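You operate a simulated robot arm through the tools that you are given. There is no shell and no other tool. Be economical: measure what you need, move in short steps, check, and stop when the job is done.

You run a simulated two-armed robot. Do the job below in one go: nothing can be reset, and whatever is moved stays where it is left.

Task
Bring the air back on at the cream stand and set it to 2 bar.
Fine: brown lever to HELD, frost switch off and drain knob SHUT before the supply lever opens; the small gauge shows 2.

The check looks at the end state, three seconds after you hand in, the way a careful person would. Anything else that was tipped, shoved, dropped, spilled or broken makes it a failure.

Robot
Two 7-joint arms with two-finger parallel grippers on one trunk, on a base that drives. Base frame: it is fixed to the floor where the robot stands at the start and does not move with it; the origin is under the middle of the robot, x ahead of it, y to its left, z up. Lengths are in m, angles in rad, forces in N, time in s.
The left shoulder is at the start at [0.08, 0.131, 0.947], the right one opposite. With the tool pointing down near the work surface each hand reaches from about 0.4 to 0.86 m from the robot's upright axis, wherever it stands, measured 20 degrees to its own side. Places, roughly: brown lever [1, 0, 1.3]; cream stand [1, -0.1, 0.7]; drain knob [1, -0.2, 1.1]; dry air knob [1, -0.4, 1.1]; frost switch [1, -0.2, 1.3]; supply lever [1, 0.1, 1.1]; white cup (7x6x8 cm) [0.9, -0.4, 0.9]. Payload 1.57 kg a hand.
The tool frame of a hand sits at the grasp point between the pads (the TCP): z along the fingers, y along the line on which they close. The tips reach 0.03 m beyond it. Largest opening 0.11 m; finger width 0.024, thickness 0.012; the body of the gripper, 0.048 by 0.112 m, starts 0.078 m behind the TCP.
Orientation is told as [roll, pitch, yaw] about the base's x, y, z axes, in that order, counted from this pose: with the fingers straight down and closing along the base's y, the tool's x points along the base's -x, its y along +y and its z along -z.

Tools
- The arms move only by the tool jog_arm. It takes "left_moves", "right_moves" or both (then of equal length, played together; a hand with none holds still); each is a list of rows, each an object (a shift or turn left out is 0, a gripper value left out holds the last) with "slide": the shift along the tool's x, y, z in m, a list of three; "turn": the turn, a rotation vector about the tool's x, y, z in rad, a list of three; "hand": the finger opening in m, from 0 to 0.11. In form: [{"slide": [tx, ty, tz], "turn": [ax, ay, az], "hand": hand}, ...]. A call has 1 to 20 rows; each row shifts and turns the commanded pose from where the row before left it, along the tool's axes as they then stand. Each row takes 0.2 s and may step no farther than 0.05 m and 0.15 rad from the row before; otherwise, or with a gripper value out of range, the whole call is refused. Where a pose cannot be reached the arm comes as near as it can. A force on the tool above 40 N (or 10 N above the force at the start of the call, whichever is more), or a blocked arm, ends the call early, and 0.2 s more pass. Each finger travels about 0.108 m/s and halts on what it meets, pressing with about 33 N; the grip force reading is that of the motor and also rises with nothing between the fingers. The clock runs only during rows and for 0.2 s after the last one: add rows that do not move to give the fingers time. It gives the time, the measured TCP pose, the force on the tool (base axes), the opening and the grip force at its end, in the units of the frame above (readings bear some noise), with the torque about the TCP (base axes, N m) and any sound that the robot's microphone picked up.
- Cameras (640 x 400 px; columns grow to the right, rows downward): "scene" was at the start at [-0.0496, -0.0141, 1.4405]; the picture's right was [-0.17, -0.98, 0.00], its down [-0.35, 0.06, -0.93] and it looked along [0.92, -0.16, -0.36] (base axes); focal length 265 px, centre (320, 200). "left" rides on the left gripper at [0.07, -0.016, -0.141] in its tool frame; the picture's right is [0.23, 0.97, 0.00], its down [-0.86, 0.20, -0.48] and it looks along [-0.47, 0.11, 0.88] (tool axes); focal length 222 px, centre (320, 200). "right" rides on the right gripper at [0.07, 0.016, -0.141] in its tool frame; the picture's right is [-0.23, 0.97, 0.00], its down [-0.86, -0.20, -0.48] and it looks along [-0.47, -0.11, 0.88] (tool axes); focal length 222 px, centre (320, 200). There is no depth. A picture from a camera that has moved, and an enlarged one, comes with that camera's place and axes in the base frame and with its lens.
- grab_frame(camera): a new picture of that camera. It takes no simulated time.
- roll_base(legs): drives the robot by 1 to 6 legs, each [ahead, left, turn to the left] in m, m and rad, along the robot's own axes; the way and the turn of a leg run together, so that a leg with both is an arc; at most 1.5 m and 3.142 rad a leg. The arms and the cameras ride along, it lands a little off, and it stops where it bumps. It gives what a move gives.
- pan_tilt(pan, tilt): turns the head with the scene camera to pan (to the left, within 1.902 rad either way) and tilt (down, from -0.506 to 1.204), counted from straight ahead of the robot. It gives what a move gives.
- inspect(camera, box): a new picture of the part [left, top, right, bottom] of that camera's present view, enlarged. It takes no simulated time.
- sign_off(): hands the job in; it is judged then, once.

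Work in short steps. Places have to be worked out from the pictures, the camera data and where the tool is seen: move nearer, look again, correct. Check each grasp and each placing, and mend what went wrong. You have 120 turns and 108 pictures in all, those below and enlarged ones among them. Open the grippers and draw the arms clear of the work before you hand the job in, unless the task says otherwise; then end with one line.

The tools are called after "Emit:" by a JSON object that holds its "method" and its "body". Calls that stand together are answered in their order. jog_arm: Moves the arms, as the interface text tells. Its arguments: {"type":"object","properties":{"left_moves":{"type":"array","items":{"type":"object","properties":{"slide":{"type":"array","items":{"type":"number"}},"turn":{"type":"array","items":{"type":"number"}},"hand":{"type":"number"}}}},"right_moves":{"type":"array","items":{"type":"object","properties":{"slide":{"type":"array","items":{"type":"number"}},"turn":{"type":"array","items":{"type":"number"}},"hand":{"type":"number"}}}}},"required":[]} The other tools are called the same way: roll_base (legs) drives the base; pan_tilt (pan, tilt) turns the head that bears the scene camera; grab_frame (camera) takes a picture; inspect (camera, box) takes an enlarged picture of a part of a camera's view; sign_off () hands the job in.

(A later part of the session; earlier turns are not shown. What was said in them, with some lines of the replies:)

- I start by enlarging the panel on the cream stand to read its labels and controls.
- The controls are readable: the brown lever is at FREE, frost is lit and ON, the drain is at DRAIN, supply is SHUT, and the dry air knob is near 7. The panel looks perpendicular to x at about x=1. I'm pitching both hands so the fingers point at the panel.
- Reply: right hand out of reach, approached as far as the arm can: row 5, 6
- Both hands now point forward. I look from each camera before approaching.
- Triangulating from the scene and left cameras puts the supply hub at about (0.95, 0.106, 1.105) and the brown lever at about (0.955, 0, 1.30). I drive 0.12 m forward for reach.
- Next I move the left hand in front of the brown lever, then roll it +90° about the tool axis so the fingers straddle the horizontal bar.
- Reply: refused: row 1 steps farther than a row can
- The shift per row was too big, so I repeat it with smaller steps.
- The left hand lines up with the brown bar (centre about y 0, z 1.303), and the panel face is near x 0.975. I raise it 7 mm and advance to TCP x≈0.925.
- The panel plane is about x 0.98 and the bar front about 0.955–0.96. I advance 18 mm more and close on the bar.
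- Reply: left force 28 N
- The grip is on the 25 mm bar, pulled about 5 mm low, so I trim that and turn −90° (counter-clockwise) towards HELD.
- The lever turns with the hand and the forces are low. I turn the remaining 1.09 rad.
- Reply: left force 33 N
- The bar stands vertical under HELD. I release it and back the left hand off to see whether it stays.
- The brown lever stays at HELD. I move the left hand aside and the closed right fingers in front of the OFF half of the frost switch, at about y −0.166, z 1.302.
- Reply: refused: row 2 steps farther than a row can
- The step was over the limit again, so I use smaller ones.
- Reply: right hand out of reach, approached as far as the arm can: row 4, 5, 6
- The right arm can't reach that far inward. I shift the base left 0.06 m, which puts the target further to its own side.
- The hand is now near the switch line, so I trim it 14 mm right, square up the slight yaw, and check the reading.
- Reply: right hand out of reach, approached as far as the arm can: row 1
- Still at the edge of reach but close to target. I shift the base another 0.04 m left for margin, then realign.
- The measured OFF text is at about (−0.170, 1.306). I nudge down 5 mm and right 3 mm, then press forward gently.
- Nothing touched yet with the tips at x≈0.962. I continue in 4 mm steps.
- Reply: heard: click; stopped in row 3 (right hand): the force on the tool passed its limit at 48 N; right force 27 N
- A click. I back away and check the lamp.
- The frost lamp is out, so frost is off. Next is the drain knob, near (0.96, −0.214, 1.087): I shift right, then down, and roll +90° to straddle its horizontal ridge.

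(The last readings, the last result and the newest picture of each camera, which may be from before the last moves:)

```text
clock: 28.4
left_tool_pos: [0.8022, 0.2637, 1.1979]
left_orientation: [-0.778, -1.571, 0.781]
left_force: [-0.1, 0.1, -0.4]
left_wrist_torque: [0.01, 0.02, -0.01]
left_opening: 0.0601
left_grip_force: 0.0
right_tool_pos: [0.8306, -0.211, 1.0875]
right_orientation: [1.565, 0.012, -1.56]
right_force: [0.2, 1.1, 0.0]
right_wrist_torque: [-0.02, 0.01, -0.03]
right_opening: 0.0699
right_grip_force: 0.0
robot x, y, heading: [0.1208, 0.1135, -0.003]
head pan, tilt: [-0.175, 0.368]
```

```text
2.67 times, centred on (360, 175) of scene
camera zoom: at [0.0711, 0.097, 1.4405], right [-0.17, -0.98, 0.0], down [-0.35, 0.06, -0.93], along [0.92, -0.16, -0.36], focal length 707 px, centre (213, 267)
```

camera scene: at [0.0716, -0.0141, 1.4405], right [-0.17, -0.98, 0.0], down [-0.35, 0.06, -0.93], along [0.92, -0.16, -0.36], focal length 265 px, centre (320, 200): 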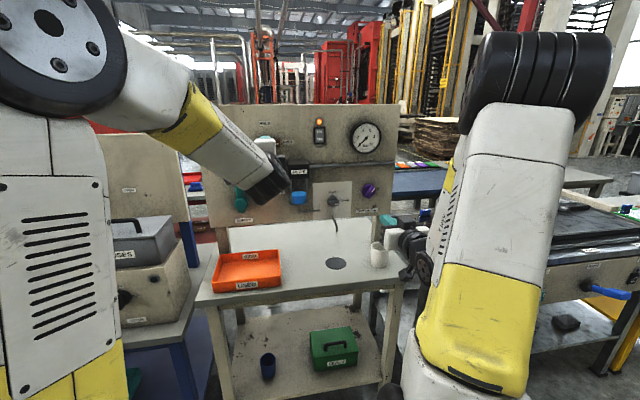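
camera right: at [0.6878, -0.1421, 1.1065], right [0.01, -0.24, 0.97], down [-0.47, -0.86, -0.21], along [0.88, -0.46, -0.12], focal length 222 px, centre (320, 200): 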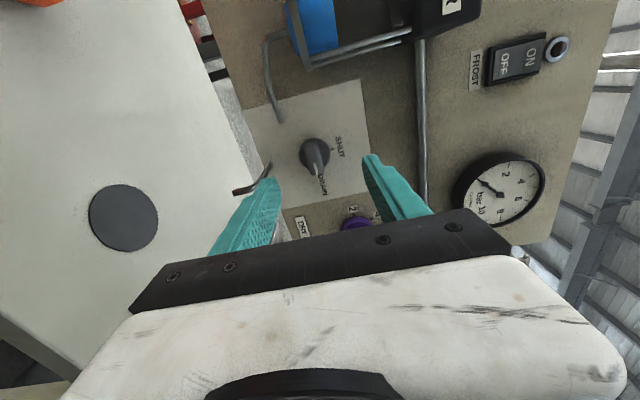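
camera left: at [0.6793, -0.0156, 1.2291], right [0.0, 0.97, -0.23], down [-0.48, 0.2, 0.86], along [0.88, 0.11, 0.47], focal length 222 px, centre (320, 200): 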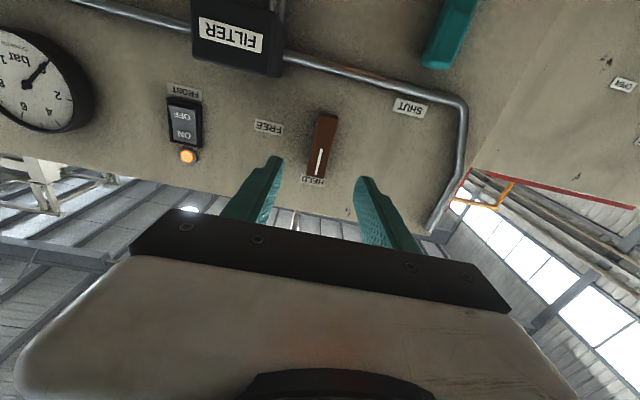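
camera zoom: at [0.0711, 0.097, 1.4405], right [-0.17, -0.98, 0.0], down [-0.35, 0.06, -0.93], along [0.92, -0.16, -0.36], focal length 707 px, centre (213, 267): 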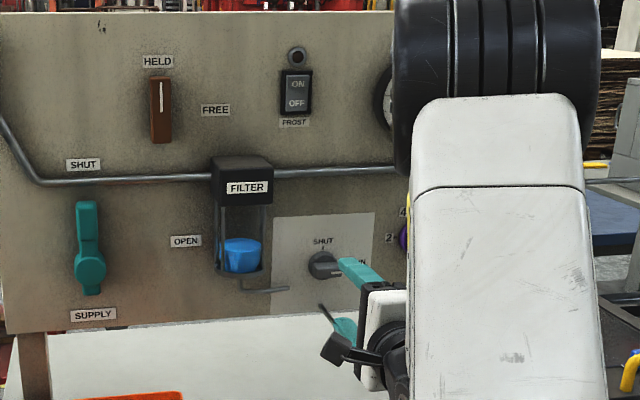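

The drain knob centre is at about (y −0.216, z 1.082). I trim a few mm, narrow the opening to 0.06 to clear the drain spout, and advance.

Emit:
{"method": "jog_arm", "body": {"right_moves": [{"slide": [-0.004, -0.005, 0.03], "hand": 0.06}, {"slide": [0, 0, 0.03]}, {"slide": [0, 0, 0.03]}, {}]}}

Emit:
{"method": "grab_frame", "body": {"camera": "right"}}

```text
clock: 29.4
left_tool_pos: [0.8019, 0.2638, 1.198]
left_orientation: [-0.734, -1.571, 0.736]
left_force: [-1.3, 0.4, 1.4]
left_wrist_torque: [-0.01, 0.0, 0.04]
left_opening: 0.0601
left_grip_force: 0.1
right_tool_pos: [0.9179, -0.2122, 1.0832]
right_orientation: [1.567, 0.012, -1.56]
right_force: [0.7, 0.6, -0.1]
right_wrist_torque: [-0.03, 0.01, 0.0]
right_opening: 0.0599
right_grip_force: 0.1
robot x, y, heading: [0.1178, 0.1088, -0.001]
head pan, tilt: [-0.175, 0.368]
```

```text
70 pictures are left
camera right: at [0.7759, -0.1437, 1.1019], right [0.01, -0.24, 0.97], down [-0.47, -0.86, -0.21], along [0.88, -0.46, -0.12], focal length 222 px, centre (320, 200)
```

right: 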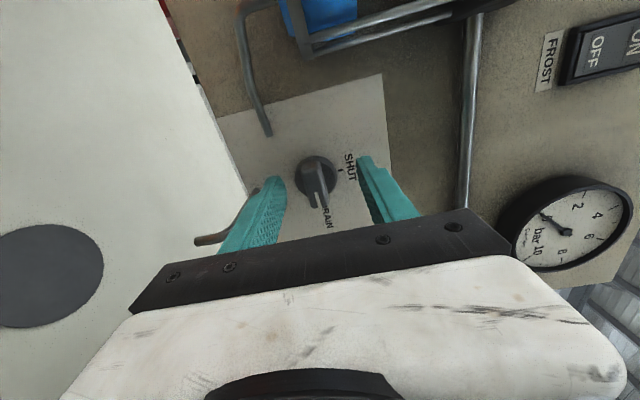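

Refined centre is (−0.22, 1.079) and the spout is safely below (z≈0.99). I trim, advance 25 mm and close on the ridge.

Emit:
{"method": "jog_arm", "body": {"right_moves": [{"slide": [-0.008, -0.004, 0.01]}, {"slide": [0, 0, 0.008]}, {"slide": [0, 0, 0.007]}, {"hand": 0.03}, {"hand": 0.0}, {"hand": 0.0}, {}]}}

Emit:
{"method": "grab_frame", "body": {"camera": "right"}}

```text
clock: 31.0
left_tool_pos: [0.8025, 0.2633, 1.1976]
left_orientation: [-0.345, -1.57, 0.347]
left_force: [-0.3, -0.2, -0.1]
left_wrist_torque: [0.0, -0.02, 0.0]
left_opening: 0.0599
left_grip_force: 0.0
right_tool_pos: [0.9443, -0.2206, 1.0752]
right_orientation: [1.562, 0.013, -1.561]
right_force: [-4.5, 0.6, -16.1]
right_wrist_torque: [-0.52, -0.35, -0.25]
right_opening: 0.018
right_grip_force: 32.7
robot x, y, heading: [0.1227, 0.1097, 0.003]
head pan, tilt: [-0.175, 0.368]
```

```text
69 pictures are left
camera right: at [0.8023, -0.1527, 1.0951], right [0.01, -0.24, 0.97], down [-0.47, -0.86, -0.21], along [0.88, -0.46, -0.12], focal length 222 px, centre (320, 200)
```

right: 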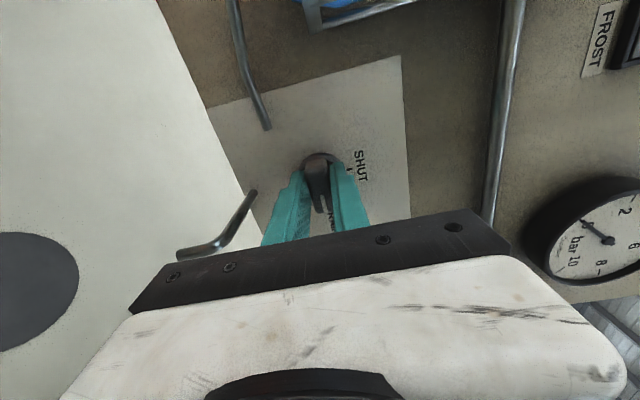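

The ridge is gripped (18 mm). I ease the 4 mm vertical offset and turn −90° in two halves.

Emit:
{"method": "jog_arm", "body": {"right_moves": [{"slide": [0.002, -0.003, 0]}, {"turn": [0, 0, -0.12]}, {"turn": [0, 0, -0.12]}, {"turn": [0, 0, -0.12]}, {"turn": [0, 0, -0.12]}, {"turn": [0, 0, -0.12]}, {"turn": [0, 0, -0.12]}, {}]}}

Emit:
{"method": "grab_frame", "body": {"camera": "right"}}

```text
clock: 32.8
left_tool_pos: [0.8015, 0.2627, 1.1974]
left_orientation: [0.528, -1.572, -0.527]
left_force: [0.4, 0.7, 0.2]
left_wrist_torque: [0.0, -0.01, 0.02]
left_opening: 0.0601
left_grip_force: 0.1
right_tool_pos: [0.9452, -0.2224, 1.0726]
right_orientation: [1.561, -0.709, -1.557]
right_force: [-13.9, -13.5, -19.2]
right_wrist_torque: [0.06, -0.09, -0.41]
right_opening: 0.0178
right_grip_force: 32.5
robot x, y, heading: [0.1176, 0.1129, 0.003]
head pan, tilt: [-0.175, 0.368]
```

```text
68 pictures are left
camera right: at [0.8022, -0.1591, 1.042], right [0.0, 0.46, 0.89], down [-0.47, -0.78, 0.41], along [0.88, -0.42, 0.21], focal length 222 px, centre (320, 200)
```

right: 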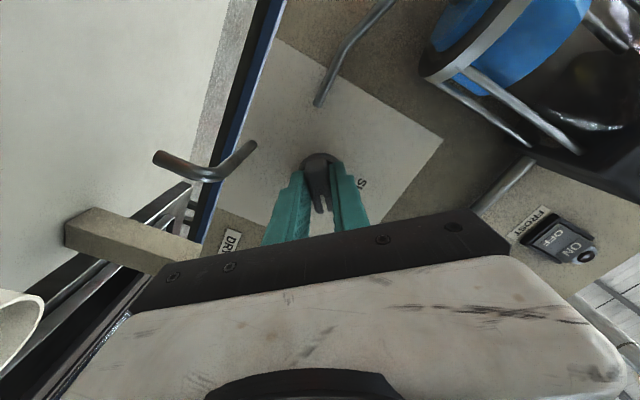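

It is turning. I relax the offset by 4 mm and finish the turn.

Emit:
{"method": "jog_arm", "body": {"right_moves": [{"slide": [0, -0.004, -0.001]}, {"turn": [0, 0, -0.12]}, {"turn": [0, 0, -0.12]}, {"turn": [0, 0, -0.12]}, {"turn": [0, 0, -0.12]}, {"turn": [0, 0, -0.12]}, {"turn": [0, 0, -0.12]}, {"turn": [0, 0, -0.13]}, {}]}}

Emit:
{"method": "grab_frame", "body": {"camera": "right"}}

```text
clock: 34.8
left_tool_pos: [0.8027, 0.2618, 1.1977]
left_orientation: [0.519, -1.569, -0.517]
left_force: [0.6, 1.0, -0.7]
left_wrist_torque: [0.03, -0.01, 0.0]
left_opening: 0.0599
left_grip_force: 0.0
right_tool_pos: [0.9435, -0.2253, 1.0712]
right_orientation: [1.34, -1.559, -1.337]
right_force: [21.9, -29.8, 5.2]
right_wrist_torque: [0.09, 0.63, -1.04]
right_opening: 0.0177
right_grip_force: 32.5
robot x, y, heading: [0.1214, 0.1089, 0.004]
head pan, tilt: [-0.175, 0.368]
```

```text
67 pictures are left
camera right: at [0.8026, -0.2084, 1.0032], right [-0.01, 0.97, 0.24], down [-0.47, -0.21, 0.85], along [0.88, -0.11, 0.46], focal length 222 px, centre (320, 200)
```

right: 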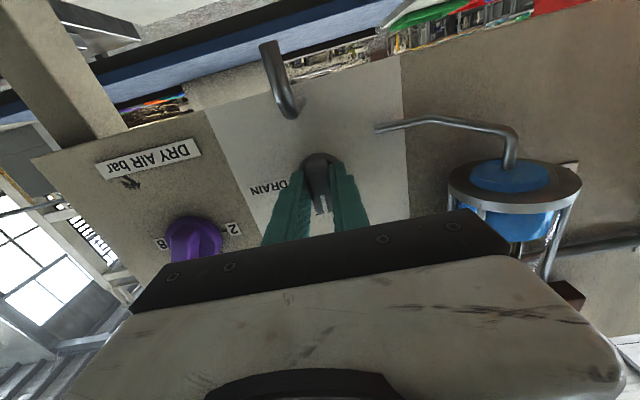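

The ridge is vertical now. I release, back off and check the drain.

Emit:
{"method": "jog_arm", "body": {"right_moves": [{"hand": 0.05}, {"hand": 0.06}, {"hand": 0.06, "slide": [0, 0, -0.03]}, {"slide": [0, 0, -0.04]}, {"slide": [0, 0, -0.04]}, {}]}}

Emit:
{"method": "grab_frame", "body": {"camera": "right"}}

Emit:
{"method": "inspect", "body": {"camera": "scene", "box": [220, 100, 420, 225]}}

```text
clock: 36.2
left_tool_pos: [0.8025, 0.2628, 1.1986]
left_orientation: [-0.773, -1.57, 0.772]
left_force: [-0.2, 0.8, 0.1]
left_wrist_torque: [-0.01, -0.01, -0.05]
left_opening: 0.06
left_grip_force: 0.0
right_tool_pos: [0.8348, -0.2232, 1.0728]
right_orientation: [1.207, -1.557, -1.197]
right_force: [0.5, -0.4, 0.5]
right_wrist_torque: [0.0, -0.01, -0.03]
right_opening: 0.0601
right_grip_force: 0.1
robot x, y, heading: [0.1203, 0.1109, 0.003]
head pan, tilt: [-0.175, 0.368]
```

```text
66 pictures are left
camera right: at [0.6926, -0.2059, 1.0054], right [-0.01, 0.97, 0.24], down [-0.47, -0.21, 0.85], along [0.88, -0.11, 0.46], focal length 222 px, centre (320, 200)
```

right: 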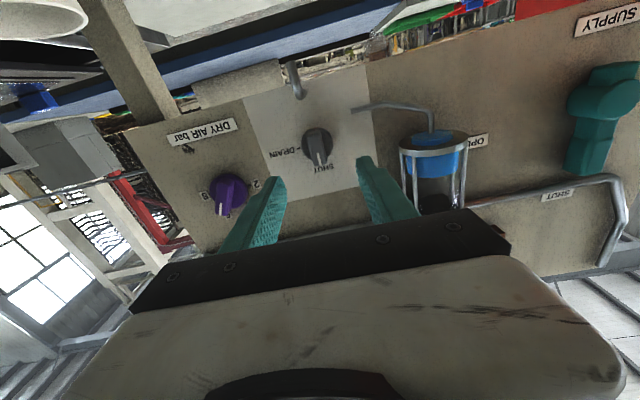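

```text
3.20 times, centred on (320, 162) of scene
camera zoom: at [0.0712, 0.097, 1.4405], right [-0.17, -0.98, 0.0], down [-0.35, 0.06, -0.93], along [0.92, -0.16, -0.36], focal length 848 px, centre (320, 320)
```

zoom: 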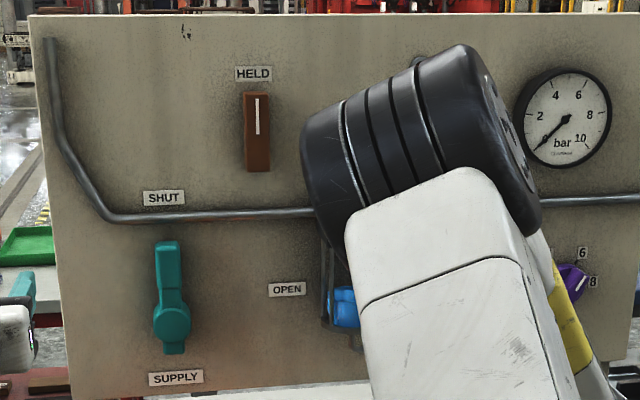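

The drain sits at SHUT. Before opening the supply I'll preset the regulator, so I drive 0.08 m right and centre the right hand on the purple knob.

Emit:
{"method": "roll_base", "body": {"legs": [[0, -0.08, 0]]}}

Emit:
{"method": "jog_arm", "body": {"right_moves": [{"slide": [-0.018, -0.025, 0]}, {"slide": [-0.018, -0.025, 0]}, {}]}}

Emit:
{"method": "grab_frame", "body": {"camera": "right"}}

Emit:
{"method": "inspect", "body": {"camera": "scene", "box": [220, 100, 420, 225]}}

```text
clock: 37.2
left_tool_pos: [0.8015, 0.1838, 1.1979]
left_orientation: [-0.843, -1.571, 0.844]
left_force: [0.3, 0.8, -0.1]
left_wrist_torque: [0.0, -0.01, -0.02]
left_opening: 0.0601
left_grip_force: 0.2
right_tool_pos: [0.8345, -0.3029, 1.0735]
right_orientation: [1.216, -1.558, -1.205]
right_force: [-0.5, 0.3, 0.0]
right_wrist_torque: [-0.03, -0.02, -0.03]
right_opening: 0.0597
right_grip_force: 0.2
robot x, y, heading: [0.1169, 0.0316, 0.001]
head pan, tilt: [-0.175, 0.368]
```

```text
clock: 38.0
left_tool_pos: [0.8011, 0.1835, 1.1985]
left_orientation: [-0.736, -1.57, 0.735]
left_force: [-0.5, 0.9, -0.6]
left_wrist_torque: [0.01, -0.01, 0.04]
left_opening: 0.0599
left_grip_force: 0.0
right_tool_pos: [0.8355, -0.3523, 1.1088]
right_orientation: [1.228, -1.556, -1.22]
right_force: [0.1, 0.3, 0.2]
right_wrist_torque: [0.01, -0.02, -0.01]
right_opening: 0.06
right_grip_force: 0.0
robot x, y, heading: [0.1219, 0.0336, -0.003]
head pan, tilt: [-0.175, 0.368]
```

```text
64 pictures are left
camera right: at [0.6925, -0.3363, 1.0409], right [-0.01, 0.97, 0.24], down [-0.47, -0.21, 0.85], along [0.88, -0.11, 0.46], focal length 222 px, centre (320, 200)
```

right: 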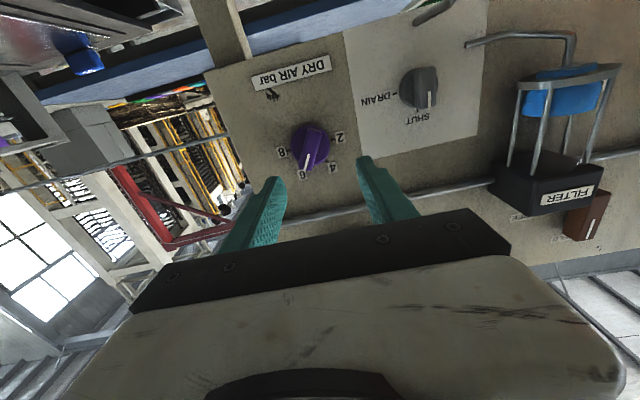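

```text
3.20 times, centred on (320, 162) of scene
camera zoom: at [0.0711, 0.0177, 1.4405], right [-0.17, -0.98, 0.0], down [-0.35, 0.06, -0.93], along [0.92, -0.16, -0.36], focal length 848 px, centre (320, 320)
```

zoom: 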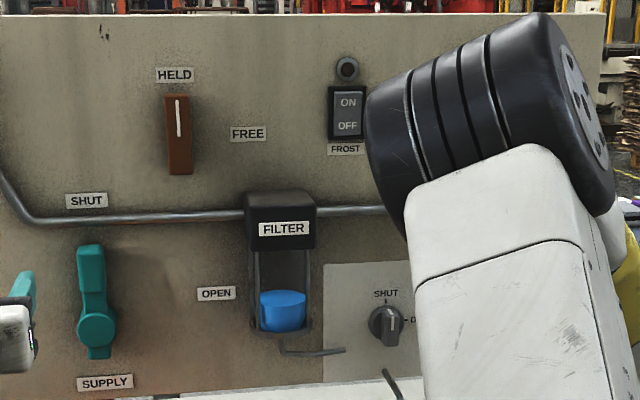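

Emit:
{"method": "inspect", "body": {"camera": "right", "box": [240, 100, 400, 200]}}

```text
4.00 times, centred on (320, 150) of right
camera zoom: at [0.6925, -0.3363, 1.0409], right [-0.01, 0.97, 0.24], down [-0.47, -0.21, 0.85], along [0.88, -0.11, 0.46], focal length 888 px, centre (320, 400)
```

zoom: 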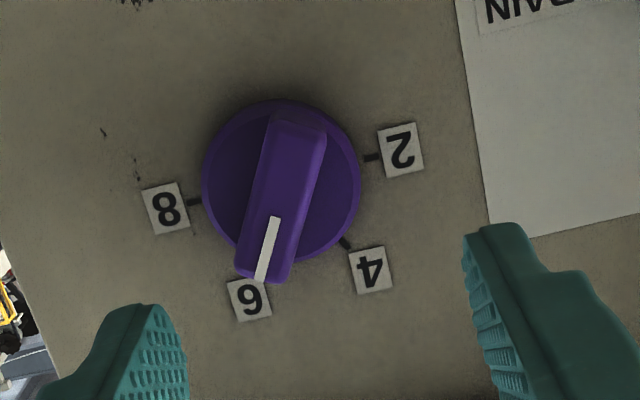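

Working the rays out, the knob centre is at (y −0.365, z 1.109) and its pointer is at 60°, i.e. 6 bar. 2 bar is at 180°, so it needs 120° counter-clockwise. I roll +30°, shift right and advance.

Emit:
{"method": "jog_arm", "body": {"right_moves": [{"slide": [0, -0.0127, 0], "turn": [0, 0, 0.131]}, {"turn": [0, 0, 0.131]}, {"turn": [0, 0, 0.131]}, {"turn": [0, 0, 0.131]}, {"slide": [0, 0, 0.03]}, {"slide": [0, 0, 0.03]}, {"slide": [0, 0, 0.02]}, {}]}}

Emit:
{"method": "grab_frame", "body": {"camera": "right"}}

```text
clock: 39.9
left_tool_pos: [0.8028, 0.1826, 1.1975]
left_orientation: [-0.725, -1.571, 0.725]
left_force: [0.9, -0.8, -0.1]
left_wrist_torque: [0.0, -0.02, 0.02]
left_opening: 0.0602
left_grip_force: 0.1
right_tool_pos: [0.9149, -0.3644, 1.1075]
right_orientation: [1.561, -1.033, -1.555]
right_force: [-0.1, 0.1, -0.6]
right_wrist_torque: [-0.03, 0.01, 0.0]
right_opening: 0.06
right_grip_force: 0.0
robot x, y, heading: [0.1182, 0.0324, 0.001]
head pan, tilt: [-0.175, 0.368]
```

```text
61 pictures are left
camera right: at [0.7731, -0.3159, 1.0574], right [0.0, 0.72, 0.69], down [-0.47, -0.61, 0.63], along [0.88, -0.32, 0.34], focal length 222 px, centre (320, 200)
```

right: 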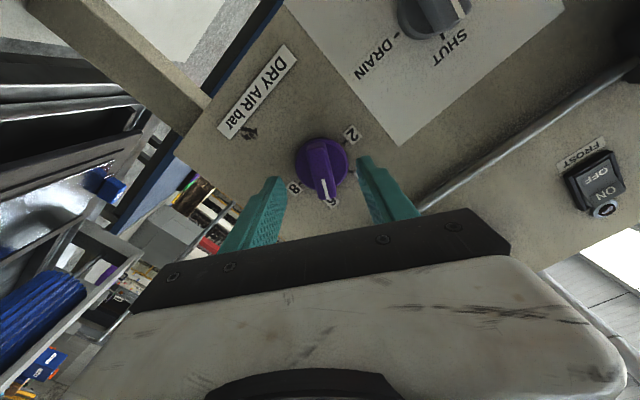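

The ridge is aligned between the fingers. I advance 28 mm and close.

Emit:
{"method": "jog_arm", "body": {"right_moves": [{"slide": [0, 0, 0.01]}, {"slide": [0, 0, 0.01]}, {"slide": [0, 0, 0.008]}, {"hand": 0.03}, {"hand": 0.0}, {"hand": 0.0}, {}]}}

Emit:
{"method": "grab_frame", "body": {"camera": "right"}}

```text
clock: 41.5
left_tool_pos: [0.8018, 0.1843, 1.1976]
left_orientation: [-1.056, -1.572, 1.057]
left_force: [-0.1, 0.6, -0.1]
left_wrist_torque: [-0.01, 0.0, 0.01]
left_opening: 0.0601
left_grip_force: 0.0
right_tool_pos: [0.9428, -0.3635, 1.1067]
right_orientation: [1.567, -1.036, -1.553]
right_force: [2.2, 4.6, 5.6]
right_wrist_torque: [0.0, 0.22, -0.46]
right_opening: 0.0179
right_grip_force: 32.5
robot x, y, heading: [0.1231, 0.0327, -0.006]
head pan, tilt: [-0.175, 0.368]
```

```text
60 pictures are left
camera right: at [0.8012, -0.3152, 1.0578], right [-0.01, 0.72, 0.69], down [-0.47, -0.61, 0.63], along [0.88, -0.32, 0.34], focal length 222 px, centre (320, 200)
```

right: 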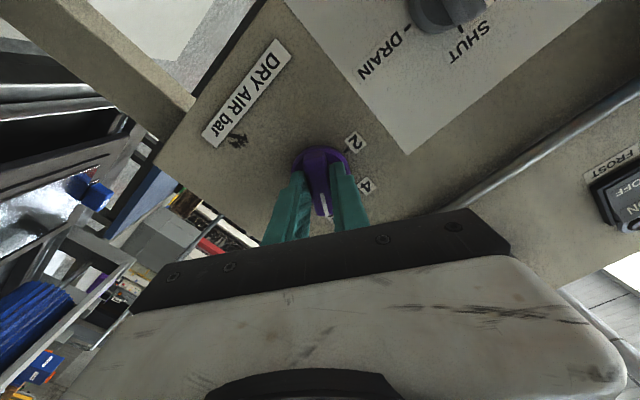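

A clean grip with little side force. I turn −120° in two parts, starting with the first 1.05 rad.

Emit:
{"method": "jog_arm", "body": {"right_moves": [{"turn": [0, 0, -0.13]}, {"turn": [0, 0, -0.13]}, {"turn": [0, 0, -0.13]}, {"turn": [0, 0, -0.13]}, {"turn": [0, 0, -0.13]}, {"turn": [0, 0, -0.13]}, {"turn": [0, 0, -0.13]}, {"turn": [0, 0, -0.137]}, {}]}}

Emit:
{"method": "grab_frame", "body": {"camera": "right"}}

```text
clock: 43.5
left_tool_pos: [0.8023, 0.1827, 1.1978]
left_orientation: [-0.096, -1.568, 0.097]
left_force: [-0.5, 0.1, 0.5]
left_wrist_torque: [-0.01, -0.03, -0.01]
left_opening: 0.0601
left_grip_force: 0.1
right_tool_pos: [0.9425, -0.366, 1.1066]
right_orientation: [-1.564, -1.06, 1.569]
right_force: [18.9, -12.0, 7.0]
right_wrist_torque: [0.04, 0.15, -1.12]
right_opening: 0.018
right_grip_force: 32.4
robot x, y, heading: [0.1204, 0.0296, -0.002]
head pan, tilt: [-0.175, 0.368]
```

```text
59 pictures are left
camera right: at [0.8016, -0.3868, 1.0409], right [-0.01, 0.96, -0.28], down [-0.48, 0.24, 0.85], along [0.88, 0.14, 0.46], focal length 222 px, centre (320, 200)
```

right: 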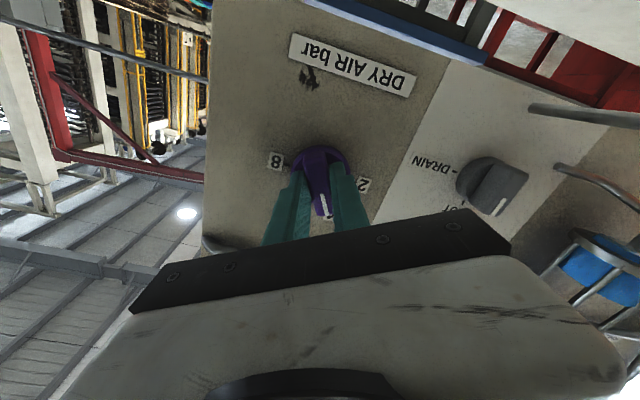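

Emit:
{"method": "jog_arm", "body": {"right_moves": [{"slide": [0, -0.002, 0.001], "turn": [0, 0, -0.13]}, {"turn": [0, 0, -0.13]}, {"turn": [0, 0, -0.13]}, {"turn": [0, 0, -0.13]}, {"turn": [0, 0, -0.13]}, {"turn": [0, 0, -0.13]}, {"turn": [0, 0, -0.13]}, {"turn": [0, 0, -0.137]}, {}]}}

Emit:
{"method": "grab_frame", "body": {"camera": "right"}}

```text
clock: 44.6
left_tool_pos: [0.8014, 0.1846, 1.1983]
left_orientation: [-0.709, -1.571, 0.711]
left_force: [-1.0, -0.4, -0.3]
left_wrist_torque: [-0.02, -0.02, -0.02]
left_opening: 0.06
left_grip_force: 0.0
right_tool_pos: [0.9457, -0.367, 1.1097]
right_orientation: [-1.524, -0.45, 1.569]
right_force: [-1.6, 2.4, -1.0]
right_wrist_torque: [0.0, -0.46, -0.57]
right_opening: 0.0188
right_grip_force: 33.0
right hand out of reach, approached as far as the arm can: row 5
robot x, y, heading: [0.1159, 0.0311, 0.002]
head pan, tilt: [-0.175, 0.368]
stopped in row 5 (right hand): the force on the tool passed its limit at 50 N (the readings are from after the stop); the commanded pose is now the measured one
```

```text
58 pictures are left
camera right: at [0.8016, -0.4255, 1.0721], right [-0.05, 0.63, -0.78], down [-0.47, 0.67, 0.57], along [0.88, 0.39, 0.26], focal length 222 px, centre (320, 200)
```

right: 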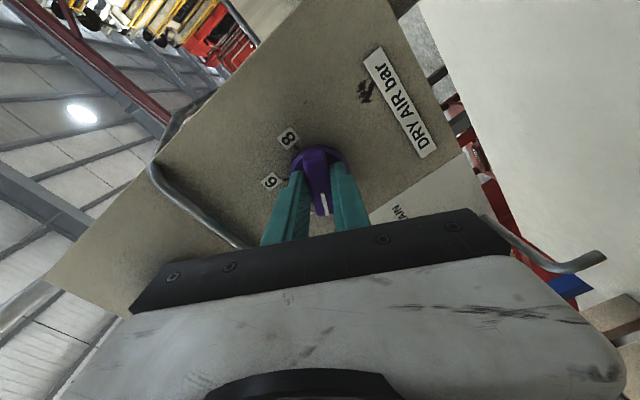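

The wrist limit was hit about 0.45 rad short. I release, back off, flip the roll by half a turn and regrip to finish.

Emit:
{"method": "jog_arm", "body": {"right_moves": [{"hand": 0.05}, {"hand": 0.06}, {"slide": [0, 0, -0.03]}, {"slide": [0, 0, -0.04]}, {"slide": [0, 0, -0.04]}, {"turn": [0, 0, 0.145]}, {"turn": [0, 0, 0.145]}, {"turn": [0, 0, 0.145]}, {"turn": [0, 0, 0.145]}, {"turn": [0, 0, 0.145]}, {"turn": [0, 0, 0.145]}, {"turn": [0, 0, 0.145]}, {"turn": [0, 0, 0.145]}, {"turn": [0, 0, 0.145]}, {"turn": [0, 0, 0.145]}, {"turn": [0, 0, 0.145]}, {}]}}

Emit:
{"method": "jog_arm", "body": {"right_moves": [{"turn": [0, 0, 0.145]}, {"turn": [0, 0, 0.145]}, {"turn": [0, 0, 0.145]}, {"turn": [0, 0, 0.145]}, {"turn": [0, 0, 0.145]}, {"turn": [0, 0, 0.145]}, {"turn": [0, 0, 0.145]}, {"turn": [0, 0, 0.145]}, {"turn": [0, 0, 0.145]}, {"turn": [0, 0, 0.145]}, {"turn": [0, 0, 0.1]}, {}]}}

Emit:
{"method": "grab_frame", "body": {"camera": "right"}}

```text
clock: 48.2
left_tool_pos: [0.8015, 0.184, 1.1978]
left_orientation: [-0.676, -1.571, 0.675]
left_force: [-0.3, -0.4, 0.3]
left_wrist_torque: [0.01, -0.01, -0.03]
left_opening: 0.0599
left_grip_force: 0.0
right_tool_pos: [0.8345, -0.37, 1.1131]
right_orientation: [1.479, -1.093, -1.469]
right_force: [-0.4, -0.2, -1.2]
right_wrist_torque: [0.0, -0.03, 0.01]
right_opening: 0.06
right_grip_force: 0.1
robot x, y, heading: [0.1239, 0.0322, 0.0]
head pan, tilt: [-0.175, 0.368]
```

```text
clock: 50.9
left_tool_pos: [0.8019, 0.1834, 1.1984]
left_orientation: [-0.666, -1.571, 0.664]
left_force: [0.2, 0.6, -0.4]
left_wrist_torque: [0.02, 0.01, 0.03]
left_opening: 0.0601
left_grip_force: 0.0
right_tool_pos: [0.8333, -0.3692, 1.1153]
right_orientation: [1.523, 0.455, -1.571]
right_force: [0.6, -0.3, 0.5]
right_wrist_torque: [0.0, 0.01, 0.0]
right_opening: 0.0598
right_grip_force: 0.1
robot x, y, heading: [0.1211, 0.0342, 0.0]
head pan, tilt: [-0.175, 0.368]
```

```text
57 pictures are left
camera right: at [0.6935, -0.3162, 1.1673], right [0.05, -0.63, 0.77], down [-0.49, -0.69, -0.53], along [0.87, -0.35, -0.34], focal length 222 px, centre (320, 200)
```

right: 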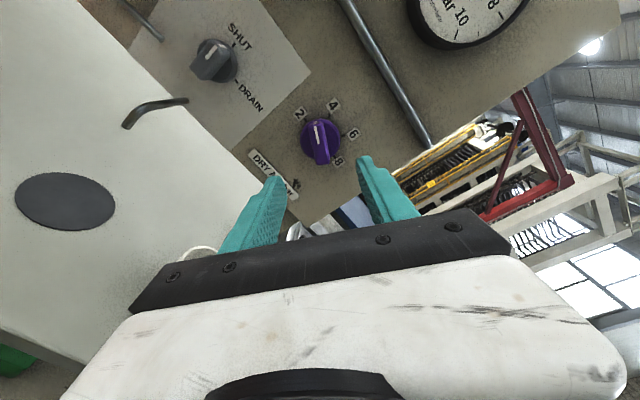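

The roll now works from the other side. I remove the small tilt, trim the centre and approach.

Emit:
{"method": "jog_arm", "body": {"right_moves": [{"slide": [0.004, -0.006, 0], "turn": [-0.048, 0, 0]}, {}, {"slide": [0, 0, 0.03]}, {"slide": [0, 0, 0.03]}, {"slide": [0, 0, 0.02]}, {}]}}

Emit:
{"method": "grab_frame", "body": {"camera": "right"}}

```text
clock: 52.2
left_tool_pos: [0.8022, 0.1826, 1.1974]
left_orientation: [-0.65, -1.572, 0.651]
left_force: [0.6, 1.1, -0.2]
left_wrist_torque: [-0.03, 0.01, -0.03]
left_opening: 0.0603
left_grip_force: 0.0
right_tool_pos: [0.9146, -0.3608, 1.1106]
right_orientation: [1.568, 0.456, -1.571]
right_force: [-0.3, 0.0, 0.6]
right_wrist_torque: [-0.04, 0.02, 0.02]
right_opening: 0.0602
right_grip_force: 0.1
robot x, y, heading: [0.1234, 0.0326, -0.002]
head pan, tilt: [-0.175, 0.368]
```

```text
56 pictures are left
camera right: at [0.773, -0.3052, 1.1568], right [0.0, -0.63, 0.78], down [-0.48, -0.68, -0.55], along [0.88, -0.37, -0.3], focal length 222 px, centre (320, 200)
```

right: 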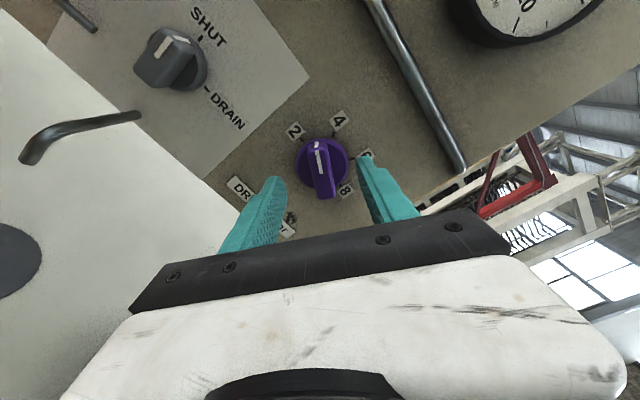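

Aligned. I advance, close on the ridge and turn the last −0.45 rad.

Emit:
{"method": "jog_arm", "body": {"right_moves": [{"slide": [0, 0, 0.01]}, {"slide": [0, 0, 0.01]}, {"slide": [0, 0, 0.008]}, {"hand": 0.03}, {"hand": 0.0}, {"hand": 0.0}, {}, {"turn": [0, 0, -0.11]}, {"turn": [0, 0, -0.11]}, {"turn": [0, 0, -0.11]}, {"turn": [0, 0, -0.12]}, {}]}}

Emit:
{"method": "grab_frame", "body": {"camera": "right"}}

```text
clock: 54.9
left_tool_pos: [0.8015, 0.1836, 1.199]
left_orientation: [-0.496, -1.57, 0.497]
left_force: [0.3, 0.3, 0.2]
left_wrist_torque: [-0.04, -0.01, 0.04]
left_opening: 0.0601
left_grip_force: 0.0
right_tool_pos: [0.9415, -0.3627, 1.1103]
right_orientation: [1.571, 0.003, -1.57]
right_force: [2.8, 3.9, -7.7]
right_wrist_torque: [0.03, 0.07, -0.75]
right_opening: 0.0179
right_grip_force: 32.9
robot x, y, heading: [0.1157, 0.0314, -0.0]
head pan, tilt: [-0.175, 0.368]
```

```text
55 pictures are left
camera right: at [0.8001, -0.2924, 1.1279], right [0.0, -0.23, 0.97], down [-0.48, -0.85, -0.2], along [0.88, -0.47, -0.11], focal length 222 px, centre (320, 200)
```

right: 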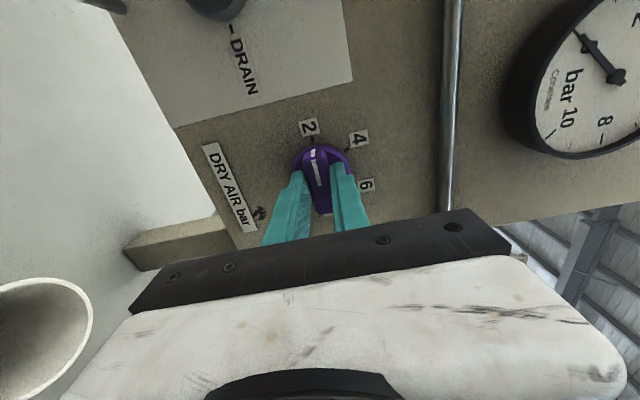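

The pointer is at 2. I leave the right hand holding the knob for fine adjustment and bring the left hand to the supply lever, pivot at about (0.107, 1.106), with the grip point 5 cm above it.

Emit:
{"method": "jog_arm", "body": {"left_moves": [{"slide": [0.014, -0.026, 0.0]}, {"slide": [0.014, -0.026, 0.0]}, {"slide": [0.014, -0.025, 0.0]}, {"slide": [0, 0, 0.03]}, {"slide": [0, 0, 0.03]}, {}]}}

Emit:
{"method": "grab_frame", "body": {"camera": "left"}}

Emit:
{"method": "inspect", "body": {"camera": "scene", "box": [200, 100, 420, 238]}}

```text
clock: 56.2
left_tool_pos: [0.8601, 0.1064, 1.1564]
left_orientation: [-0.522, -1.571, 0.52]
left_force: [-0.3, -0.4, 0.4]
left_wrist_torque: [-0.03, -0.02, -0.04]
left_opening: 0.0597
left_grip_force: 0.0
right_tool_pos: [0.9419, -0.3621, 1.11]
right_orientation: [1.57, 0.004, -1.571]
right_force: [2.2, 6.2, -11.8]
right_wrist_torque: [0.03, 0.15, 0.59]
right_opening: 0.0181
right_grip_force: 32.9
robot x, y, heading: [0.1237, 0.0295, 0.001]
head pan, tilt: [-0.175, 0.368]
```

```text
54 pictures are left
camera left: at [0.7186, 0.0882, 1.086], right [0.0, 0.97, -0.23], down [-0.48, 0.2, 0.86], along [0.88, 0.11, 0.47], focal length 222 px, centre (320, 200)
```

left: 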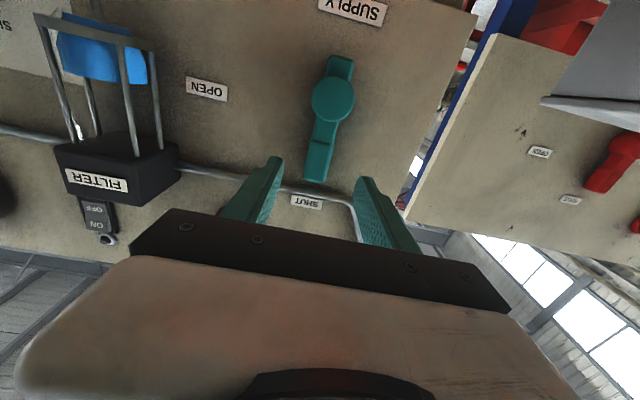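

```text
2.90 times, centred on (310, 169) of scene
camera zoom: at [0.0714, 0.0178, 1.4405], right [-0.17, -0.98, 0.0], down [-0.36, 0.06, -0.93], along [0.92, -0.16, -0.36], focal length 768 px, centre (349, 290)
```

zoom: 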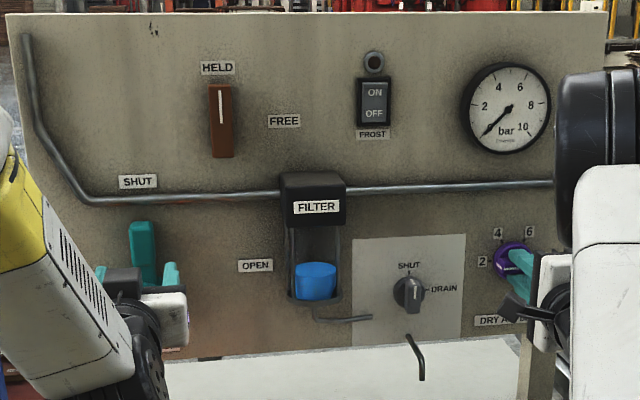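

The alignment is good: pivot (0.105, 1.103), grip radius 0.053. I advance 75 mm and close on the handle.

Emit:
{"method": "jog_arm", "body": {"left_moves": [{"slide": [0, -0.001, 0.03]}, {"slide": [0, 0, 0.03]}, {"slide": [0, 0, 0.015]}, {"hand": 0.04}, {"hand": 0.0}, {"hand": 0.0}, {}]}}

Emit:
{"method": "grab_frame", "body": {"camera": "left"}}

```text
clock: 57.9
left_tool_pos: [0.9376, 0.1046, 1.1559]
left_orientation: [-1.255, -1.57, 1.257]
left_force: [8.8, -0.7, 1.1]
left_wrist_torque: [0.04, 0.02, 0.04]
left_opening: 0.0269
left_grip_force: 37.3
right_tool_pos: [0.9414, -0.3621, 1.11]
right_orientation: [1.569, 0.006, -1.572]
right_force: [-5.8, 10.6, -14.2]
right_wrist_torque: [0.02, 0.19, 0.57]
right_opening: 0.0178
right_grip_force: 32.1
robot x, y, heading: [0.1151, 0.031, -0.001]
head pan, tilt: [-0.175, 0.368]
```

```text
52 pictures are left
camera left: at [0.7962, 0.0877, 1.086], right [0.0, 0.97, -0.23], down [-0.48, 0.2, 0.86], along [0.88, 0.11, 0.47], focal length 222 px, centre (320, 200)
```

left: 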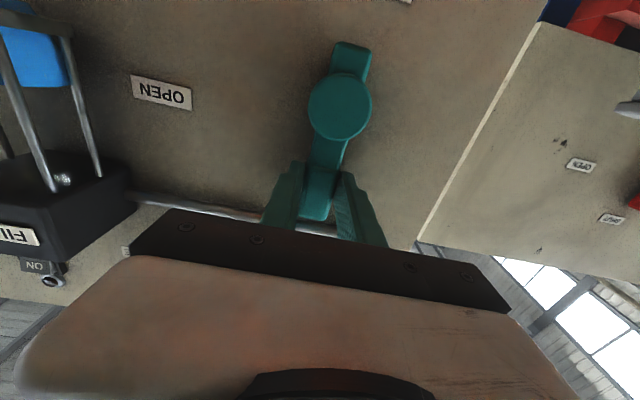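

The handle is gripped. I swing it clockwise about its pivot (r≈0.055), with the first 0.5 rad as a test.

Emit:
{"method": "jog_arm", "body": {"left_moves": [{"slide": [0.0003, -0.0055, 0], "turn": [0, 0, 0.1]}, {"slide": [0.0003, -0.0055, 0], "turn": [0, 0, 0.1]}, {"slide": [0.0003, -0.0055, 0], "turn": [0, 0, 0.1]}, {"slide": [0.0003, -0.0055, 0], "turn": [0, 0, 0.1]}, {"slide": [0.0003, -0.0055, 0], "turn": [0, 0, 0.1]}, {}]}}

Emit:
{"method": "grab_frame", "body": {"camera": "left"}}

```text
clock: 59.2
left_tool_pos: [0.9383, 0.0774, 1.1497]
left_orientation: [1.567, -1.072, -1.566]
left_force: [31.1, -5.8, -1.9]
left_wrist_torque: [-0.27, 0.29, 0.18]
left_opening: 0.0269
left_grip_force: 37.8
right_tool_pos: [0.9404, -0.3629, 1.1104]
right_orientation: [1.568, 0.002, -1.571]
right_force: [-24.7, 17.1, -10.8]
right_wrist_torque: [0.03, 0.22, 0.49]
right_opening: 0.0176
right_grip_force: 32.5
robot x, y, heading: [0.1233, 0.0283, 0.002]
head pan, tilt: [-0.175, 0.368]
```

```text
51 pictures are left
camera left: at [0.796, 0.0968, 1.0803], right [0.0, 0.96, 0.27], down [-0.48, -0.23, 0.85], along [0.88, -0.13, 0.46], focal length 222 px, centre (320, 200)
```

left: 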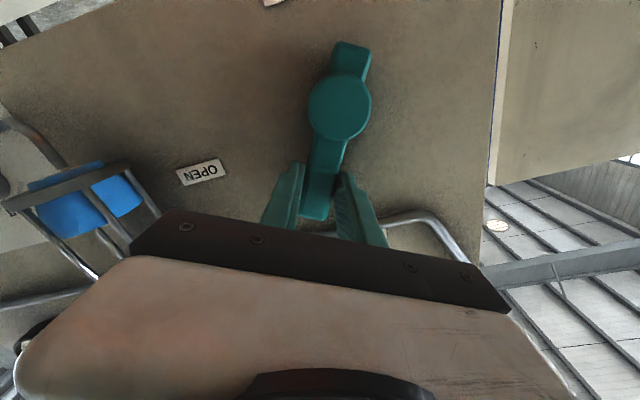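

It is turning well. The two holds are loading against each other in x, so I relax both by 3 mm and continue.

Emit:
{"method": "jog_arm", "body": {"left_moves": [{"slide": [0, 0, 0.003]}, {"slide": [0.0003, -0.0055, 0], "turn": [0, 0, 0.1]}, {"slide": [0.0003, -0.0055, 0], "turn": [0, 0, 0.1]}, {"slide": [0.0003, -0.0055, 0], "turn": [0, 0, 0.1]}, {"slide": [0.0003, -0.0055, 0], "turn": [0, 0, 0.1]}, {"slide": [0.0003, -0.0055, 0], "turn": [0, 0, 0.1]}, {}], "right_moves": [{"slide": [0, 0, -0.003]}, {}, {}, {}, {}, {}, {}]}}

```text
clock: 60.9
left_tool_pos: [0.9405, 0.0583, 1.1299]
left_orientation: [1.57, -0.569, -1.57]
left_force: [-31.9, -2.8, 1.1]
left_wrist_torque: [-0.03, -0.27, -0.18]
left_opening: 0.0268
left_grip_force: 37.8
right_tool_pos: [0.9382, -0.3636, 1.1101]
right_orientation: [1.568, 0.004, -1.572]
right_force: [24.0, 3.8, -21.8]
right_wrist_torque: [0.05, 0.37, 0.2]
right_opening: 0.018
right_grip_force: 32.8
robot x, y, heading: [0.1208, 0.0347, -0.001]
head pan, tilt: [-0.175, 0.368]
```

Emit:
{"method": "jog_arm", "body": {"left_moves": [{"slide": [0, 0, -0.0015]}, {"slide": [0.0003, -0.0055, 0], "turn": [0, 0, 0.1]}, {"slide": [0.0003, -0.0055, 0], "turn": [0, 0, 0.1]}, {"slide": [0.0003, -0.0055, 0], "turn": [0, 0, 0.1]}, {"slide": [0.0003, -0.0055, 0], "turn": [0, 0, 0.1]}, {"slide": [0.0003, -0.0055, 0], "turn": [0, 0, 0.1]}, {"slide": [0.0003, -0.004, 0], "turn": [0, 0, 0.07]}, {}], "right_moves": [{"slide": [0, 0, 0.0015]}, {}, {}, {}, {}, {}, {}, {}]}}

Emit:
{"method": "grab_frame", "body": {"camera": "left"}}

Emit:
{"method": "inspect", "body": {"camera": "scene", "box": [200, 100, 420, 238]}}

```text
clock: 62.7
left_tool_pos: [0.9406, 0.0525, 1.1082]
left_orientation: [1.586, -0.006, -1.569]
left_force: [-6.9, 0.6, 2.9]
left_wrist_torque: [-1.43, 0.68, 0.02]
left_opening: 0.031
left_grip_force: 39.6
right_tool_pos: [0.9408, -0.3636, 1.1114]
right_orientation: [1.569, 0.004, -1.577]
right_force: [3.4, -2.8, -0.7]
right_wrist_torque: [-0.03, -0.09, 0.18]
right_opening: 0.018
right_grip_force: 32.9
robot x, y, heading: [0.1178, 0.0325, -0.001]
head pan, tilt: [-0.175, 0.368]
stopped in row 8 (left hand): the force on the tool passed its limit at 43 N (the readings are from after the stop); the commanded pose is now the measured one
```

```text
50 pictures are left
camera left: at [0.7972, 0.1204, 1.0895], right [-0.02, 0.23, 0.97], down [-0.48, -0.86, 0.2], along [0.88, -0.46, 0.13], focal length 222 px, centre (320, 200)
```

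left: 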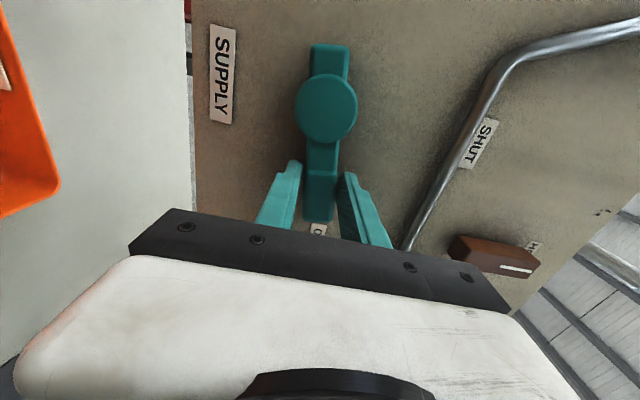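

```text
2.90 times, centred on (310, 169) of scene
camera zoom: at [0.0706, 0.0174, 1.4405], right [-0.17, -0.98, 0.0], down [-0.35, 0.06, -0.93], along [0.92, -0.16, -0.36], focal length 768 px, centre (349, 290)
```

zoom: 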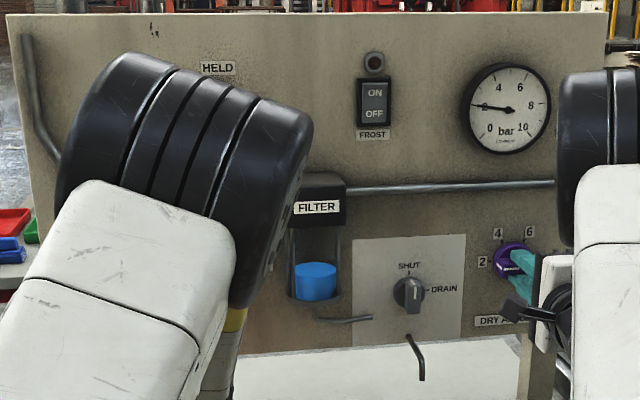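

The supply is open and the gauge has risen to about 2. I release the left hand, back it away and read the gauge closely.

Emit:
{"method": "jog_arm", "body": {"left_moves": [{"hand": 0.05}, {"hand": 0.06}, {"slide": [0, 0, -0.03]}, {"slide": [0, 0, -0.04]}, {"slide": [0, 0, -0.04]}, {"slide": [0.035, 0, 0]}, {"slide": [0.035, 0, 0]}, {"slide": [0.035, 0, 0]}, {}]}}

Emit:
{"method": "inspect", "body": {"camera": "scene", "box": [350, 110, 398, 140]}}

Emit:
{"method": "inspect", "body": {"camera": "scene", "box": [200, 100, 420, 238]}}

Emit:
{"method": "grab_frame", "body": {"camera": "left"}}

```text
clock: 64.7
left_tool_pos: [0.8278, 0.1593, 1.1059]
left_orientation: [1.585, -0.003, -1.567]
left_force: [-0.1, 0.6, 0.2]
left_wrist_torque: [0.0, 0.0, 0.01]
left_opening: 0.06
left_grip_force: 0.1
right_tool_pos: [0.9392, -0.3644, 1.1117]
right_orientation: [1.569, 0.004, -1.576]
right_force: [-2.0, -4.3, 0.0]
right_wrist_torque: [-0.01, -0.13, -0.43]
right_opening: 0.018
right_grip_force: 32.4
robot x, y, heading: [0.1232, 0.0328, 0.003]
head pan, tilt: [-0.175, 0.368]
```

```text
13.33 times, centred on (374, 125) of scene
camera zoom: at [0.0707, 0.0173, 1.4405], right [-0.17, -0.98, 0.0], down [-0.35, 0.06, -0.93], along [0.92, -0.16, -0.36], focal length 3535 px, centre (-400, 1200)
```

zoom: 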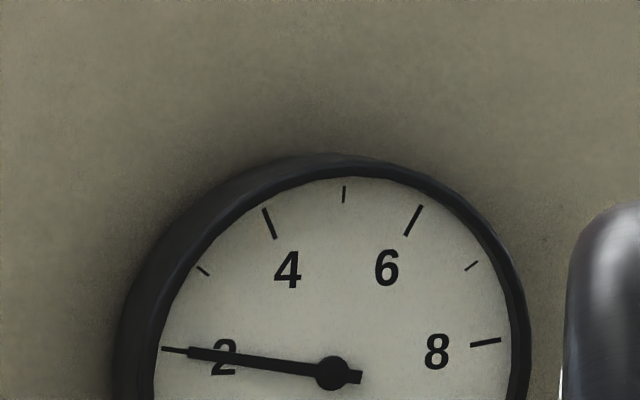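

```text
2.90 times, centred on (310, 169) of scene
camera zoom: at [0.0707, 0.0173, 1.4405], right [-0.17, -0.98, 0.0], down [-0.35, 0.06, -0.93], along [0.92, -0.16, -0.36], focal length 768 px, centre (349, 290)
```

zoom: 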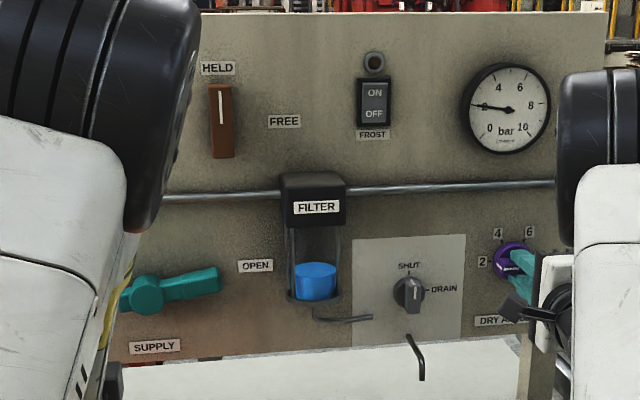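

```text
46 pictures are left
camera left: at [0.685, 0.2266, 1.088], right [-0.01, 0.23, 0.97], down [-0.48, -0.86, 0.2], along [0.88, -0.46, 0.12], focal length 222 px, centre (320, 200)
```

left: 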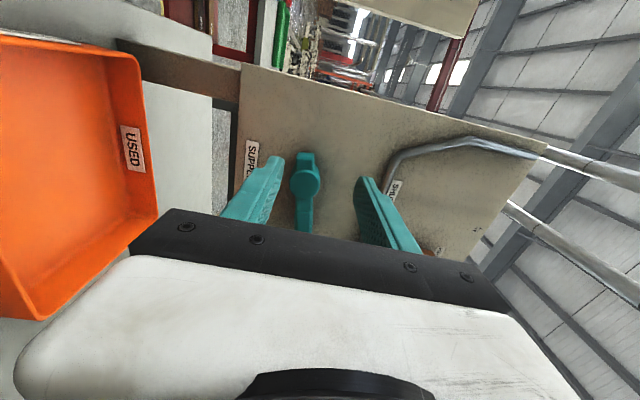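

The gauge reads exactly 2. I release and withdraw the right hand. The supply lever measures about 9° above horizontal, so I also get a clear view from the left hand to judge if it's fully at OPEN.

Emit:
{"method": "jog_arm", "body": {"right_moves": [{"hand": 0.04}, {"hand": 0.06}, {"slide": [0, 0, -0.03]}, {"slide": [0, 0, -0.04]}, {"slide": [0, 0, -0.04]}, {}], "left_moves": [{"slide": [0, 0, -0.03], "hand": 0.0}, {"slide": [0, 0, -0.03]}, {"slide": [-0.04, 0.02, 0]}, {"slide": [-0.04, 0.02, 0]}, {"slide": [-0.02, 0.02, 0]}, {}]}}

Emit:
{"method": "grab_frame", "body": {"camera": "left"}}

Emit:
{"method": "inspect", "body": {"camera": "scene", "box": [200, 100, 420, 238]}}

```text
clock: 66.1
left_tool_pos: [0.7699, 0.0569, 1.1664]
left_orientation: [1.585, -0.003, -1.567]
left_force: [-0.4, -0.3, -0.5]
left_wrist_torque: [0.02, -0.01, -0.01]
left_opening: 0.0
left_grip_force: 20.9
right_tool_pos: [0.8286, -0.3648, 1.1122]
right_orientation: [1.57, 0.004, -1.574]
right_force: [0.0, 0.0, -0.2]
right_wrist_torque: [0.02, -0.02, -0.01]
right_opening: 0.06
right_grip_force: 0.0
robot x, y, heading: [0.1194, 0.0304, -0.001]
head pan, tilt: [-0.175, 0.368]
```

```text
45 pictures are left
camera left: at [0.6274, 0.1255, 1.1479], right [-0.01, 0.23, 0.97], down [-0.48, -0.86, 0.2], along [0.88, -0.46, 0.12], focal length 222 px, centre (320, 200)
```

left: 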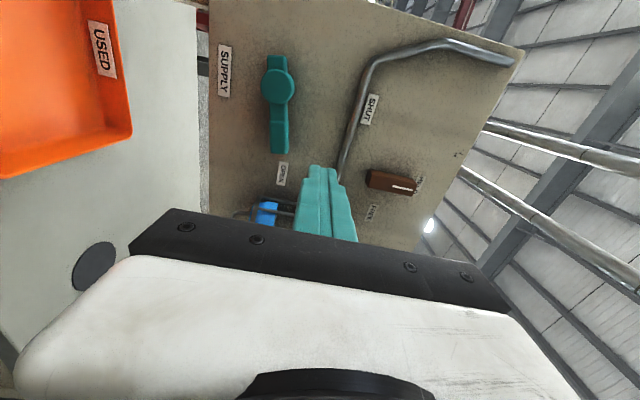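

```text
2.90 times, centred on (310, 169) of scene
camera zoom: at [0.0708, 0.0176, 1.4405], right [-0.17, -0.98, 0.0], down [-0.35, 0.06, -0.93], along [0.92, -0.16, -0.36], focal length 768 px, centre (349, 290)
```

zoom: 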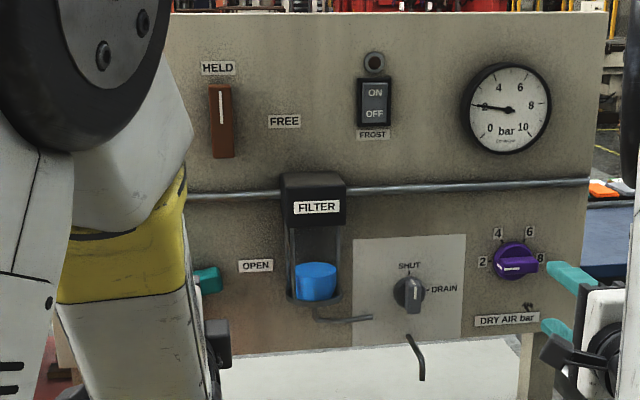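

The OPEN label lies about 10° above the pivot's horizontal, right on the lever's line, so the lever is at its OPEN stop. Brown is at HELD, frost off, drain SHUT, knob at 2 and gauge at 2. I open the left gripper and back away.

Emit:
{"method": "jog_arm", "body": {"left_moves": [{"slide": [0, 0, -0.04], "hand": 0.06}, {"slide": [0, 0, -0.04]}, {}], "right_moves": [{"slide": [0, 0, -0.04]}, {"slide": [0, 0, -0.04]}, {}]}}

Emit:
{"method": "roll_base", "body": {"legs": [[-0.12, 0, 0]]}}

Emit:
{"method": "grab_frame", "body": {"camera": "scene"}}

Emit:
{"method": "inspect", "body": {"camera": "scene", "box": [200, 100, 390, 219]}}

```text
clock: 66.9
left_tool_pos: [0.6914, 0.0565, 1.1656]
left_orientation: [1.584, -0.004, -1.566]
left_force: [-0.8, -1.1, -0.8]
left_wrist_torque: [0.0, 0.01, -0.02]
left_opening: 0.0597
left_grip_force: 0.0
left hand out of reach, approached as far as the arm can: row 2
right_tool_pos: [0.749, -0.3644, 1.1098]
right_orientation: [1.569, 0.004, -1.574]
right_force: [-0.1, -0.3, 0.3]
right_wrist_torque: [0.0, -0.01, -0.02]
right_opening: 0.0598
right_grip_force: 0.1
robot x, y, heading: [0.1182, 0.0309, 0.0]
head pan, tilt: [-0.175, 0.368]
```

```text
clock: 68.2
left_tool_pos: [0.5688, 0.0559, 1.1665]
left_orientation: [1.584, -0.004, -1.567]
left_force: [0.1, 0.1, 0.5]
left_wrist_torque: [0.01, -0.02, 0.01]
left_opening: 0.06
left_grip_force: 0.0
right_tool_pos: [0.6264, -0.3649, 1.1113]
right_orientation: [1.57, 0.002, -1.577]
right_force: [-0.4, 0.4, -0.2]
right_wrist_torque: [0.0, 0.01, 0.02]
right_opening: 0.0598
right_grip_force: 0.0
robot x, y, heading: [-0.0027, 0.0329, -0.001]
head pan, tilt: [-0.175, 0.368]
```

```text
43 pictures are left
camera scene: at [-0.0526, 0.0176, 1.4405], right [-0.17, -0.98, 0.0], down [-0.35, 0.06, -0.93], along [0.92, -0.16, -0.36], focal length 265 px, centre (320, 200)
```

scene: 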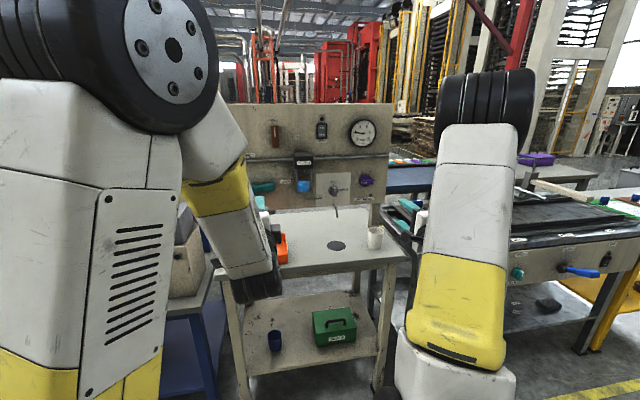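

```text
3.36 times, centred on (295, 160) of scene
camera zoom: at [-0.0526, 0.0176, 1.4405], right [-0.17, -0.98, 0.0], down [-0.35, 0.06, -0.93], along [0.92, -0.16, -0.36], focal length 891 px, centre (404, 336)
```

zoom: 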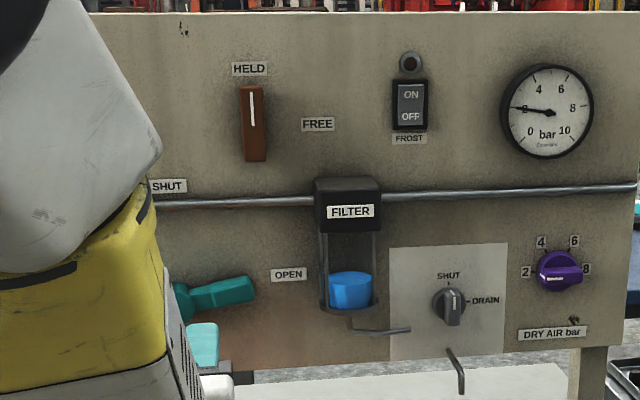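

Every control reads as required, the gauge holds at 2, and both arms are clear with nothing disturbed. I hand in.

Emit:
{"method": "sign_off", "body": {}}

```text
The job is handed in.
```

The air is back on at the cream stand and the small gauge reads 2 bar. The brown lever was at HELD, frost off and the drain SHUT before the supply lever opened.
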